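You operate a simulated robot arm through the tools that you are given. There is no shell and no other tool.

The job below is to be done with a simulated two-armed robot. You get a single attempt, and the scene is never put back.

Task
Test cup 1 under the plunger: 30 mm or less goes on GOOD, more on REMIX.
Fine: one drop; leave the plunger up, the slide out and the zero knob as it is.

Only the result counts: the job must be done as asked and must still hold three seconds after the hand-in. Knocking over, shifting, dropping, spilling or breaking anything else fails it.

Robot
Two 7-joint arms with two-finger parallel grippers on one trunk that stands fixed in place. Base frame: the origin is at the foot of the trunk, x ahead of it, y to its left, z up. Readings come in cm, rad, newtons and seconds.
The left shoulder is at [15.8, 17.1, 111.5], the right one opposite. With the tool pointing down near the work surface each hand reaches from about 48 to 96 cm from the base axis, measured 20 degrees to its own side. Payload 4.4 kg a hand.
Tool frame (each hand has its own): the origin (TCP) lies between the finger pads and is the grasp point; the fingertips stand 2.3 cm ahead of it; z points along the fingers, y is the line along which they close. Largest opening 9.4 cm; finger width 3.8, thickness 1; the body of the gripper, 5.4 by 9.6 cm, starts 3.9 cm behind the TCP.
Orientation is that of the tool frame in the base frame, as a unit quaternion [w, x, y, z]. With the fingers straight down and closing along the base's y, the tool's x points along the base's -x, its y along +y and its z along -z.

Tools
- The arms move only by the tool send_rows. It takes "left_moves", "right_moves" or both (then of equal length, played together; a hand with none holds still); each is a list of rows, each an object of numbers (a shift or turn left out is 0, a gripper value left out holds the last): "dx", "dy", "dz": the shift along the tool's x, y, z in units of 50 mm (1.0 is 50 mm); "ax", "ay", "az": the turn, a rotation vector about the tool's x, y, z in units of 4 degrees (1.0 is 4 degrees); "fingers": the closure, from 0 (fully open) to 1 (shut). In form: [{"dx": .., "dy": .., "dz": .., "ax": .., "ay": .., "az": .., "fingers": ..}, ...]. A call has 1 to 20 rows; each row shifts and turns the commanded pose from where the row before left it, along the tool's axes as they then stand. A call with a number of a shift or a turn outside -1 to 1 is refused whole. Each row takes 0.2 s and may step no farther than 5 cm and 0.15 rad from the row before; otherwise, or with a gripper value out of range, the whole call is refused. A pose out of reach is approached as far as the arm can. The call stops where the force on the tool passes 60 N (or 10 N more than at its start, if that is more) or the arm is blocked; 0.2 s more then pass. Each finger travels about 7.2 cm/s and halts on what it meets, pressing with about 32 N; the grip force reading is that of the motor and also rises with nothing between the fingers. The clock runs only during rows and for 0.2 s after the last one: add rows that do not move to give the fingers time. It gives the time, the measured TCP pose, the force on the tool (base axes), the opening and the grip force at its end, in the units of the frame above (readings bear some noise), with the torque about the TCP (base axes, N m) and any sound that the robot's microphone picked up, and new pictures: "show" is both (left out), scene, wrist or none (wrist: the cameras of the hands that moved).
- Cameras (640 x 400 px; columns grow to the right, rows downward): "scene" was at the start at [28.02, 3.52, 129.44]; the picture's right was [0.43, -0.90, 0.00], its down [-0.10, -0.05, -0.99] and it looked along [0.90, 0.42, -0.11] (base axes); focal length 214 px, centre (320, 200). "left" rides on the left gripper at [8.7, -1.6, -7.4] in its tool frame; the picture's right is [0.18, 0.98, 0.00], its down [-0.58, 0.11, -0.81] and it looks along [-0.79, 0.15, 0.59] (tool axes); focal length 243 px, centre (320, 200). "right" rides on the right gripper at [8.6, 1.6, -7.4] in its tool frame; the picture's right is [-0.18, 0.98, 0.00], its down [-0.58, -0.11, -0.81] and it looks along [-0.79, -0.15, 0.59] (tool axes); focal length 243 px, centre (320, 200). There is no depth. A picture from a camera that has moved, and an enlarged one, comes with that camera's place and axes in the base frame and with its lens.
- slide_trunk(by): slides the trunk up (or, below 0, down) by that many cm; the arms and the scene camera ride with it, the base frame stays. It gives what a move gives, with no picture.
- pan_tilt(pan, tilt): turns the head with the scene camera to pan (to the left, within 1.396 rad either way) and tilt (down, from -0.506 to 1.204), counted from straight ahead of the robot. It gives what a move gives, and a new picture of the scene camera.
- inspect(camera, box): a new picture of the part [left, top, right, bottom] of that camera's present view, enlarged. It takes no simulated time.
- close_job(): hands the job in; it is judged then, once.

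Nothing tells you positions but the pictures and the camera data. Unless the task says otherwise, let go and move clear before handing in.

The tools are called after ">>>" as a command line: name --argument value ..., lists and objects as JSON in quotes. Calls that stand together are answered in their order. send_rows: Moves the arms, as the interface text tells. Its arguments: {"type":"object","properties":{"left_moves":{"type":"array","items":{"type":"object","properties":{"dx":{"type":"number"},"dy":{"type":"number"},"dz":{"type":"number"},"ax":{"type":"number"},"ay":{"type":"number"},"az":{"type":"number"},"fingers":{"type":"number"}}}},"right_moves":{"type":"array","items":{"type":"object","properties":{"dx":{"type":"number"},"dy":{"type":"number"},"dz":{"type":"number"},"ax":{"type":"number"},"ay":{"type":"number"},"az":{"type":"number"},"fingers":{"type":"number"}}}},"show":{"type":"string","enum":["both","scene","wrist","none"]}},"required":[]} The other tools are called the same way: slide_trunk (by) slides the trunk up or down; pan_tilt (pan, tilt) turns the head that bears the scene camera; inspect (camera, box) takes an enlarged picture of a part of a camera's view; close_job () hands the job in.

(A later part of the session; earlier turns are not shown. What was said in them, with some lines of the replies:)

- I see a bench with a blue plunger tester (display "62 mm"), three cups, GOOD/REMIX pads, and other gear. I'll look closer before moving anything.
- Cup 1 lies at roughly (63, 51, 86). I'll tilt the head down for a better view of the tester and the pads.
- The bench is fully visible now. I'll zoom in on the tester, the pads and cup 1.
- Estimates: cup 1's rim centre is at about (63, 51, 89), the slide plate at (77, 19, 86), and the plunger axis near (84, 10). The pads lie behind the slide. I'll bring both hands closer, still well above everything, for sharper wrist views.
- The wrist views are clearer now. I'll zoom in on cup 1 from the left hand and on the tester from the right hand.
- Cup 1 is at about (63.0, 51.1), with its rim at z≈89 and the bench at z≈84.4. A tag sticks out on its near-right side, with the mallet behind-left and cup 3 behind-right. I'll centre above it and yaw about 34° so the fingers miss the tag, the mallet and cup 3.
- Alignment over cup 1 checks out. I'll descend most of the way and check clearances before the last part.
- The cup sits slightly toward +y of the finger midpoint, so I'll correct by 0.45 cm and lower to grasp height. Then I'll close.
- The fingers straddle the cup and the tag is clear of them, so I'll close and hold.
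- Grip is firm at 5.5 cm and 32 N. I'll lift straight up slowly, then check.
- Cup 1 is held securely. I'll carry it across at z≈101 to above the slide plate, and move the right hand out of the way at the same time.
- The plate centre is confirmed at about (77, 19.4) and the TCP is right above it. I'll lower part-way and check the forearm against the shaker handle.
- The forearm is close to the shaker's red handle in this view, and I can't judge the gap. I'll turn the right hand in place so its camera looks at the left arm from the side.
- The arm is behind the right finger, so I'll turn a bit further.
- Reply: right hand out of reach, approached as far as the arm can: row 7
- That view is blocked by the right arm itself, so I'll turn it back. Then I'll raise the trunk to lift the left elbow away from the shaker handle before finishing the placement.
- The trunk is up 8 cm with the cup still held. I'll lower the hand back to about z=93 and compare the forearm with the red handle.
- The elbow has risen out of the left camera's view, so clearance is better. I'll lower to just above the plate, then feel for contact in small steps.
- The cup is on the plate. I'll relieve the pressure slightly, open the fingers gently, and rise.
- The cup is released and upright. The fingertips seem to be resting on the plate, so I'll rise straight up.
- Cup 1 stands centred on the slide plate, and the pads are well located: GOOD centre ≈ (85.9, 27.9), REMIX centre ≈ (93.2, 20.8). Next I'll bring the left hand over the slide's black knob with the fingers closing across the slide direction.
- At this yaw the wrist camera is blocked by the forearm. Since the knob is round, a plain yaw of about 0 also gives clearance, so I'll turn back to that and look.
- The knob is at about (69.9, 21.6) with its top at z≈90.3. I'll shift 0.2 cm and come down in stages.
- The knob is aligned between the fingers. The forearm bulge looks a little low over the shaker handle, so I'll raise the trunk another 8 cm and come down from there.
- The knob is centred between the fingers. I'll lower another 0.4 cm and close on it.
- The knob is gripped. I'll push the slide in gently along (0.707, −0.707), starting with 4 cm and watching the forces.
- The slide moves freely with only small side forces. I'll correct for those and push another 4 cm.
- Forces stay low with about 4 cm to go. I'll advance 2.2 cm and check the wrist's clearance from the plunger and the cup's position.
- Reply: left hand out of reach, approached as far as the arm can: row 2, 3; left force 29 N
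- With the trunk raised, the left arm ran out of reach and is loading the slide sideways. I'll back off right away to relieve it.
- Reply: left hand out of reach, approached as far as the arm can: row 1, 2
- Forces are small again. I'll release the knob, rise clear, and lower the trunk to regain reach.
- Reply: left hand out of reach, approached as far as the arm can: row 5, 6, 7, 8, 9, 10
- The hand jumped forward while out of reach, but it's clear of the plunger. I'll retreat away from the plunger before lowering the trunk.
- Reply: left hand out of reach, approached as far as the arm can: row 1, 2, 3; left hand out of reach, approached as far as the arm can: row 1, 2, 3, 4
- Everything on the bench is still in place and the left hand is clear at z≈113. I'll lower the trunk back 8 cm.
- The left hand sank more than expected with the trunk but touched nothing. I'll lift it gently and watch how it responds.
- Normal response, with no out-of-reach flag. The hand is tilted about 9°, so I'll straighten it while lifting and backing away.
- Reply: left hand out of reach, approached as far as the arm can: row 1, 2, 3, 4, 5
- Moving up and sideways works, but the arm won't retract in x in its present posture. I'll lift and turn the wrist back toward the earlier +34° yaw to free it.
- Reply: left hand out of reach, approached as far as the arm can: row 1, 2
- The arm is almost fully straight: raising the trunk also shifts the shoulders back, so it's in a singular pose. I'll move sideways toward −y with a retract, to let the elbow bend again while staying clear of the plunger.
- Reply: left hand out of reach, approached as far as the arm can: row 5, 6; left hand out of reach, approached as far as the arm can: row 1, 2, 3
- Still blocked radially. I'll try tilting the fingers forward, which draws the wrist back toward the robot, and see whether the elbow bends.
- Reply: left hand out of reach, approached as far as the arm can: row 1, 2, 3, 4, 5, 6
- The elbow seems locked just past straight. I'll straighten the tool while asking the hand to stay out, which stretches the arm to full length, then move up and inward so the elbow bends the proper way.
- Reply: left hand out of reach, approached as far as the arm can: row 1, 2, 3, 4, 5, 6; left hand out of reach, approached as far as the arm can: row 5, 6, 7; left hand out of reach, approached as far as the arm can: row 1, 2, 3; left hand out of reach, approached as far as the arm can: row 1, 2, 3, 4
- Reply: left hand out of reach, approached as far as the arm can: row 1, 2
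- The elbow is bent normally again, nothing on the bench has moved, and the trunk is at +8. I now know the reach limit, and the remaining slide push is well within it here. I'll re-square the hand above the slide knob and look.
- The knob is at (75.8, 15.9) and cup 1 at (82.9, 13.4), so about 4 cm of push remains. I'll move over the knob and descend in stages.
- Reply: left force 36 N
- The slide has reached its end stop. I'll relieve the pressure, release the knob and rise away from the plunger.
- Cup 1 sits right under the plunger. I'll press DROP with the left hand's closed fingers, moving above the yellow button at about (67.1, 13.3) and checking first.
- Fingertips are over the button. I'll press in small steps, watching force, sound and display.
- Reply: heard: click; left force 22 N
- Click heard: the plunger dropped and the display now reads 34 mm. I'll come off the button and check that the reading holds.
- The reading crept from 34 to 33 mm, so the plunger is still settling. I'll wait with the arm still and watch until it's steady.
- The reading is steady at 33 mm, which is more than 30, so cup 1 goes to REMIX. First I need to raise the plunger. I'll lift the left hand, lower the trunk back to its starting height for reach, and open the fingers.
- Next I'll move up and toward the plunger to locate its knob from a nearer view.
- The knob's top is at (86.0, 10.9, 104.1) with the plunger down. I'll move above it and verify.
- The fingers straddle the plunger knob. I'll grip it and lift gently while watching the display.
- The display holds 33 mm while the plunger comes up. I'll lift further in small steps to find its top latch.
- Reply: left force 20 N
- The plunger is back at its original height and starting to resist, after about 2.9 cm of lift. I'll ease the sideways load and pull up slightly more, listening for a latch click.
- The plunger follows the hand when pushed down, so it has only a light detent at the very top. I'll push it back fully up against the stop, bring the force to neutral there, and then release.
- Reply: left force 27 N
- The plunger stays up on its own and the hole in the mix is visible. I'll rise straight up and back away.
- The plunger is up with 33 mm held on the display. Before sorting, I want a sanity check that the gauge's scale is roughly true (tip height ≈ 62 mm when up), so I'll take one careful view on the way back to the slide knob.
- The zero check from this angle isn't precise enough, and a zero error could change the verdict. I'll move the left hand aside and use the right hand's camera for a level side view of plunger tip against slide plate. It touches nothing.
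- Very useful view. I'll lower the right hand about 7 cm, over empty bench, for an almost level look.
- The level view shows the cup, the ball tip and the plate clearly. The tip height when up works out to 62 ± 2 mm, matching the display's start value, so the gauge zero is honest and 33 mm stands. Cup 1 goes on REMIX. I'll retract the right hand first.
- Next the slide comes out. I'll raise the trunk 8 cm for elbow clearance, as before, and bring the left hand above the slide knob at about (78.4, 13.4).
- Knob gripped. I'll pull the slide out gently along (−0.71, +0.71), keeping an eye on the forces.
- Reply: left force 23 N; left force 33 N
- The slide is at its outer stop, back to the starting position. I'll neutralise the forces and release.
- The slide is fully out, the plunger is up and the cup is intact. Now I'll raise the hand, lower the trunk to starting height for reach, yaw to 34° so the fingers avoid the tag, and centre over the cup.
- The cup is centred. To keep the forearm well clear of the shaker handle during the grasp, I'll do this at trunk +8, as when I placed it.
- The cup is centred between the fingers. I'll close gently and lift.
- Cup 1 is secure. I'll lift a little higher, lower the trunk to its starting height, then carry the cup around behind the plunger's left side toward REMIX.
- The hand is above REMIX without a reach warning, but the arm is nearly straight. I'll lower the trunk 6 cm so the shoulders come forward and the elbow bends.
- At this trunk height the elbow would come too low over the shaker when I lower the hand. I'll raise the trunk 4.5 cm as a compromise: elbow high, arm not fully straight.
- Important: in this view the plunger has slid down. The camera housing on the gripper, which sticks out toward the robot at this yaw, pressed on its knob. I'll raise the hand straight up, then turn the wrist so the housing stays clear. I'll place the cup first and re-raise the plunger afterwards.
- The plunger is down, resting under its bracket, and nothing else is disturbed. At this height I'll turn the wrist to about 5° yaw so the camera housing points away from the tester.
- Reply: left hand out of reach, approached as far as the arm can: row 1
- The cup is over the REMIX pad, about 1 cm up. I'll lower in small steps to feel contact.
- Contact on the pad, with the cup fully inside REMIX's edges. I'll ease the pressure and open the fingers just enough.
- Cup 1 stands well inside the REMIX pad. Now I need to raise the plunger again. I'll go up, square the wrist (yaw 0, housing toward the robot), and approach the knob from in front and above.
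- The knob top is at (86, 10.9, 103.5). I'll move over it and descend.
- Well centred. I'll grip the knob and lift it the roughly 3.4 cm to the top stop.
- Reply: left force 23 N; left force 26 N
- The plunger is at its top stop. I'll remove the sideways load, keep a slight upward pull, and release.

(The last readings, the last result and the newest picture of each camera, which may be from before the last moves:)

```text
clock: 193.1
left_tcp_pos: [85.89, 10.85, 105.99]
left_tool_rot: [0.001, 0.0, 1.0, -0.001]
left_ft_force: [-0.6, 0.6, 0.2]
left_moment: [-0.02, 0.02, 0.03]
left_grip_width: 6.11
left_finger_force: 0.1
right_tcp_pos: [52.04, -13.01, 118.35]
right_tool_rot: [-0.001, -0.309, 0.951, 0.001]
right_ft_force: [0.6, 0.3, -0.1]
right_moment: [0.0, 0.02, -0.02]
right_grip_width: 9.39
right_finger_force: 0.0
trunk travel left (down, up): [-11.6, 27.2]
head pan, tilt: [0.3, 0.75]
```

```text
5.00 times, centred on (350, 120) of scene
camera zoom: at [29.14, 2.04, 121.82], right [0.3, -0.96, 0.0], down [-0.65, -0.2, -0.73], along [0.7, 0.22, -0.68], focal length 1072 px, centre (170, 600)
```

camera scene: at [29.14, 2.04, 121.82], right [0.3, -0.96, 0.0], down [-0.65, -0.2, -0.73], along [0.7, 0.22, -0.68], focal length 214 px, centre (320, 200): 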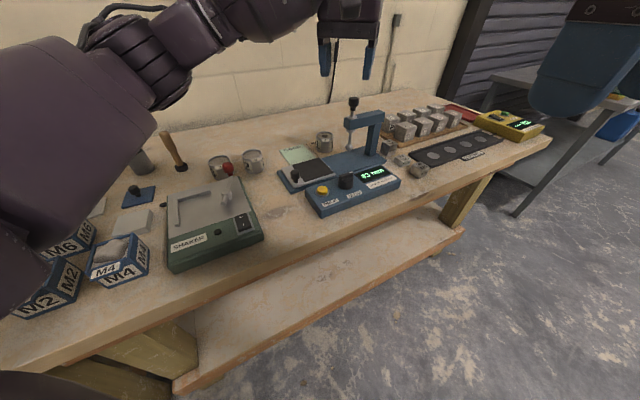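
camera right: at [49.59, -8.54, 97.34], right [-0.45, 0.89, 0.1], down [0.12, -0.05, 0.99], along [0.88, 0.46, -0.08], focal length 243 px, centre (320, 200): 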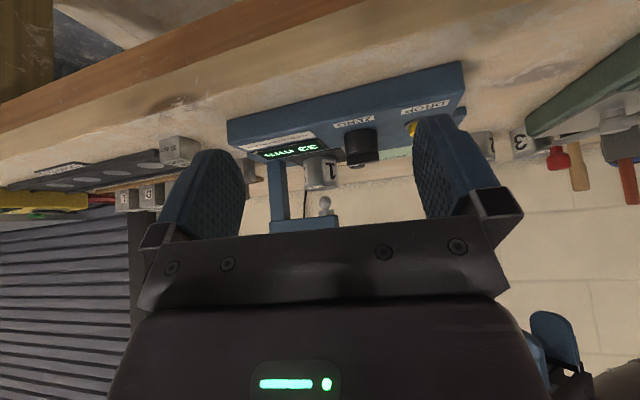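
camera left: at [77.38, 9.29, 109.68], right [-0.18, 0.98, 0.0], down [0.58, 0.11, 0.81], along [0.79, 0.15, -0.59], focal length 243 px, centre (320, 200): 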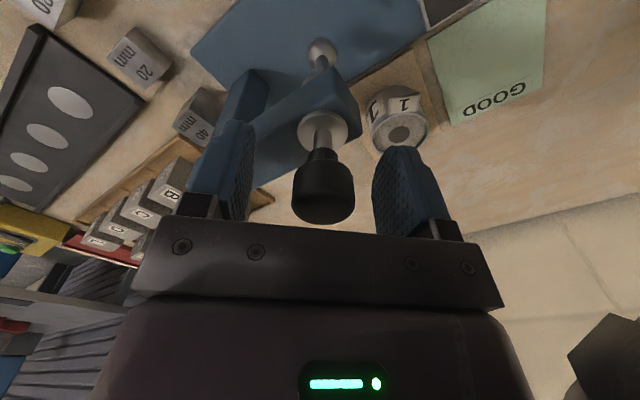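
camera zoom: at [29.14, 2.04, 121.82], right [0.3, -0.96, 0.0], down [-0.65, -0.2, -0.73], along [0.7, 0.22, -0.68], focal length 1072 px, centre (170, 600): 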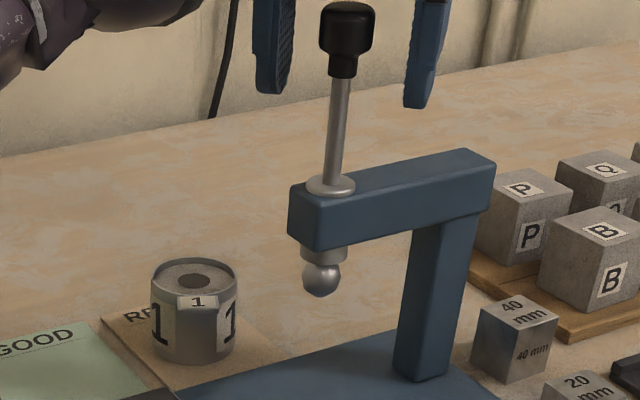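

The plunger stays up. I'll rise straight up, then back off well clear.

>>> send_rows --left_moves '[{"dz": -0.3}, {"dz": -0.5}, {"dz": -0.5}, {"dz": -0.5}, {"dz": -0.2}, {"dx": 0.4}, {"dx": 0.6}, {"dx": 0.6}, {"dx": 0.6, "dy": 0.3}, {"dx": 0.6, "dy": 0.5}, {"dy": 0.6}, {"dy": 0.6}, {}]' --show "both"

>>> inspect --camera "scene" --box '[270, 80, 430, 220]'

```text
clock: 195.9
left_tcp_pos: [71.98, 20.83, 115.94]
left_tool_rot: [0.0, 0.0, 1.0, 0.0]
left_ft_force: [0.1, -0.6, -0.4]
left_moment: [0.0, 0.0, 0.02]
left_grip_width: 6.11
left_finger_force: 0.1
right_tcp_pos: [51.94, -13.0, 118.35]
right_tool_rot: [0.0, -0.309, 0.951, 0.0]
right_ft_force: [0.6, -0.4, 0.7]
right_moment: [0.03, 0.01, -0.01]
right_grip_width: 9.42
right_finger_force: 0.1
trunk travel left (down, up): [-11.6, 27.2]
head pan, tilt: [0.3, 0.75]
camera scene: at [29.16, 2.05, 121.81], right [0.3, -0.96, 0.0], down [-0.65, -0.2, -0.73], along [0.7, 0.22, -0.68], focal length 214 px, centre (320, 200)
camera left: at [63.32, 19.26, 123.38], right [-0.18, 0.98, 0.0], down [0.58, 0.11, 0.81], along [0.79, 0.15, -0.59], focal length 243 px, centre (320, 200)
```

scene: 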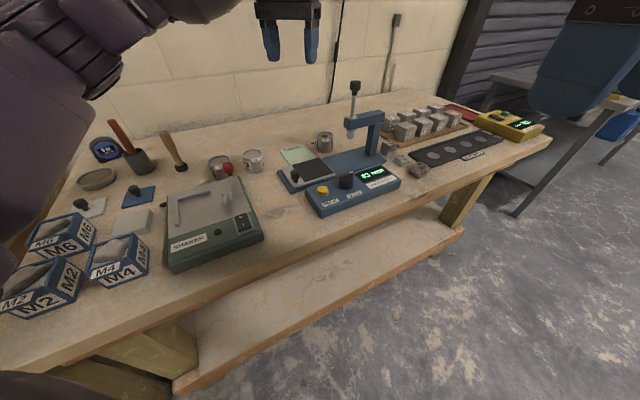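
left: 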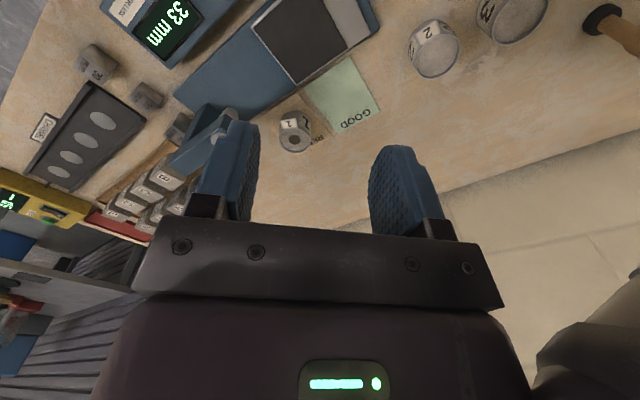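

```text
2.86 times, centred on (350, 150) of scene
camera zoom: at [29.16, 2.05, 121.81], right [0.3, -0.96, 0.0], down [-0.65, -0.2, -0.73], along [0.7, 0.22, -0.68], focal length 613 px, centre (234, 343)
```

zoom: 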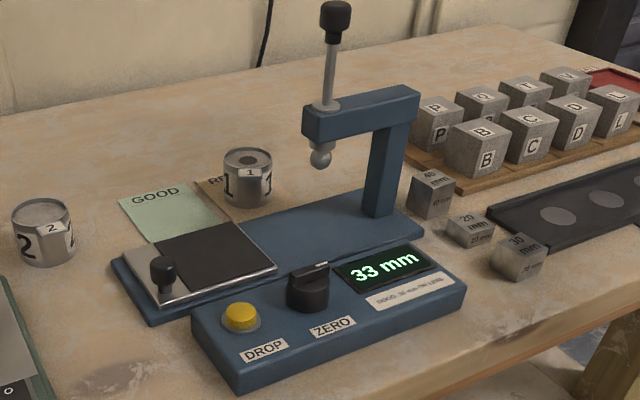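

Cup 1 is on REMIX, the plunger up, the slide out and the zero knob untouched, with everything else in place. I'll wait a few seconds to confirm the plunger holds.

>>> send_rows --left_moves '[{"dx": 0.4, "dy": 0.3}, {"dx": 0.4, "dy": 0.3}, {}, {}, {}, {}, {}, {}, {}, {}, {}, {}, {}, {}, {}, {}, {}, {}, {}, {}]' --show "scene"

>>> inspect --camera "scene" --box '[270, 80, 430, 220]'

>>> inspect --camera "scene" --box '[60, 110, 280, 280]'

```text
clock: 200.1
left_tcp_pos: [67.73, 24.08, 116.16]
left_tool_rot: [0.0, 0.0, 1.0, -0.001]
left_ft_force: [0.0, -0.3, 1.1]
left_moment: [0.02, 0.0, 0.0]
left_grip_width: 6.13
left_finger_force: 0.0
right_tcp_pos: [51.98, -13.0, 118.33]
right_tool_rot: [0.0, -0.309, 0.951, 0.0]
right_ft_force: [0.8, -0.4, 0.9]
right_moment: [-0.01, -0.02, 0.03]
right_grip_width: 9.39
right_finger_force: 0.0
trunk travel left (down, up): [-11.6, 27.2]
head pan, tilt: [0.3, 0.75]
camera scene: at [29.14, 2.04, 121.82], right [0.3, -0.96, 0.0], down [-0.65, -0.2, -0.73], along [0.7, 0.22, -0.68], focal length 214 px, centre (320, 200)
```

scene: 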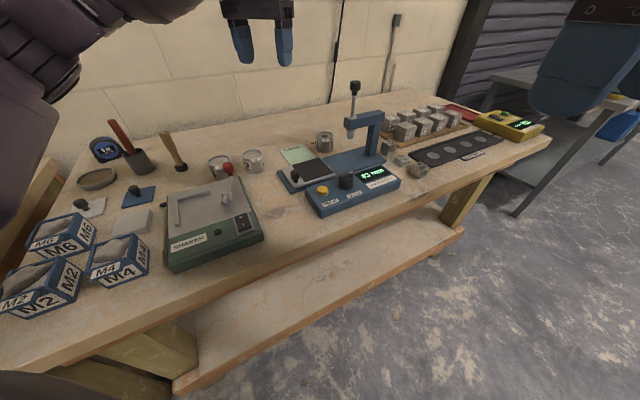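

```text
2.86 times, centred on (350, 150) of scene
camera zoom: at [29.14, 2.04, 121.82], right [0.3, -0.96, 0.0], down [-0.65, -0.2, -0.73], along [0.7, 0.22, -0.68], focal length 613 px, centre (234, 343)
```

zoom: 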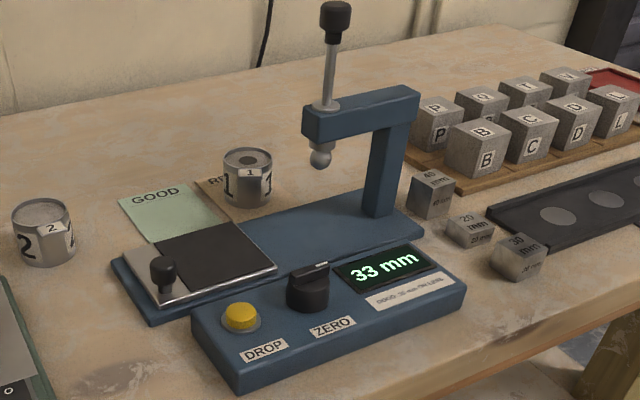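

```text
2.35 times, centred on (170, 195) of scene
camera zoom: at [29.14, 2.04, 121.82], right [0.3, -0.96, 0.0], down [-0.65, -0.2, -0.73], along [0.7, 0.22, -0.68], focal length 505 px, centre (673, 212)
```

zoom: 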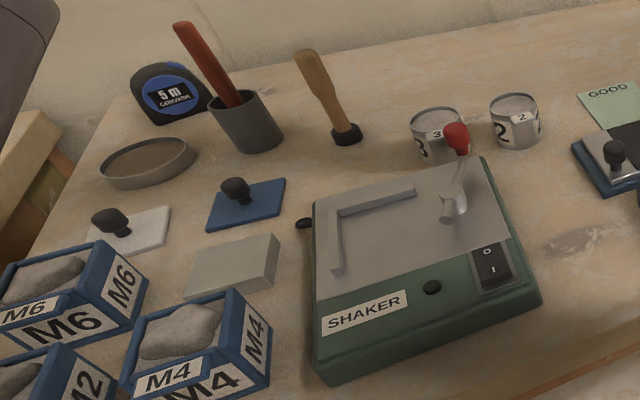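

The plunger held for several seconds. Cup 1 sits on REMIX (33 mm, more than 30), the slide is out, the knob is untouched, and the other items look undisturbed. I'll hand in.

>>> close_job

```text
The job is handed in.
```

Cup 1 read 33 mm under the plunger, which is over 30 mm, so I put it on REMIX and handed the job in.

- **Reading:** I pressed DROP once. The display showed 34 mm at first and settled at 33 mm. A side view put the raised plunger tip about 62 mm above the slide plate, matching the display's starting value, so I took the reading as it stood.
- **Plunger:** It is up and stayed up for the last few seconds I watched. While I was moving the cup, the left gripper's camera housing pushed it down about 3.5 cm with nothing underneath. I lifted it back to the top stop. DROP wasn't pressed again, but a check on the plunger's movement could count it as a second drop.
- **Slide and zero knob:** The slide is back at its outer stop, and I did not touch the zero knob.
- **Other items:** Nothing else on the bench looked moved in the last pictures.
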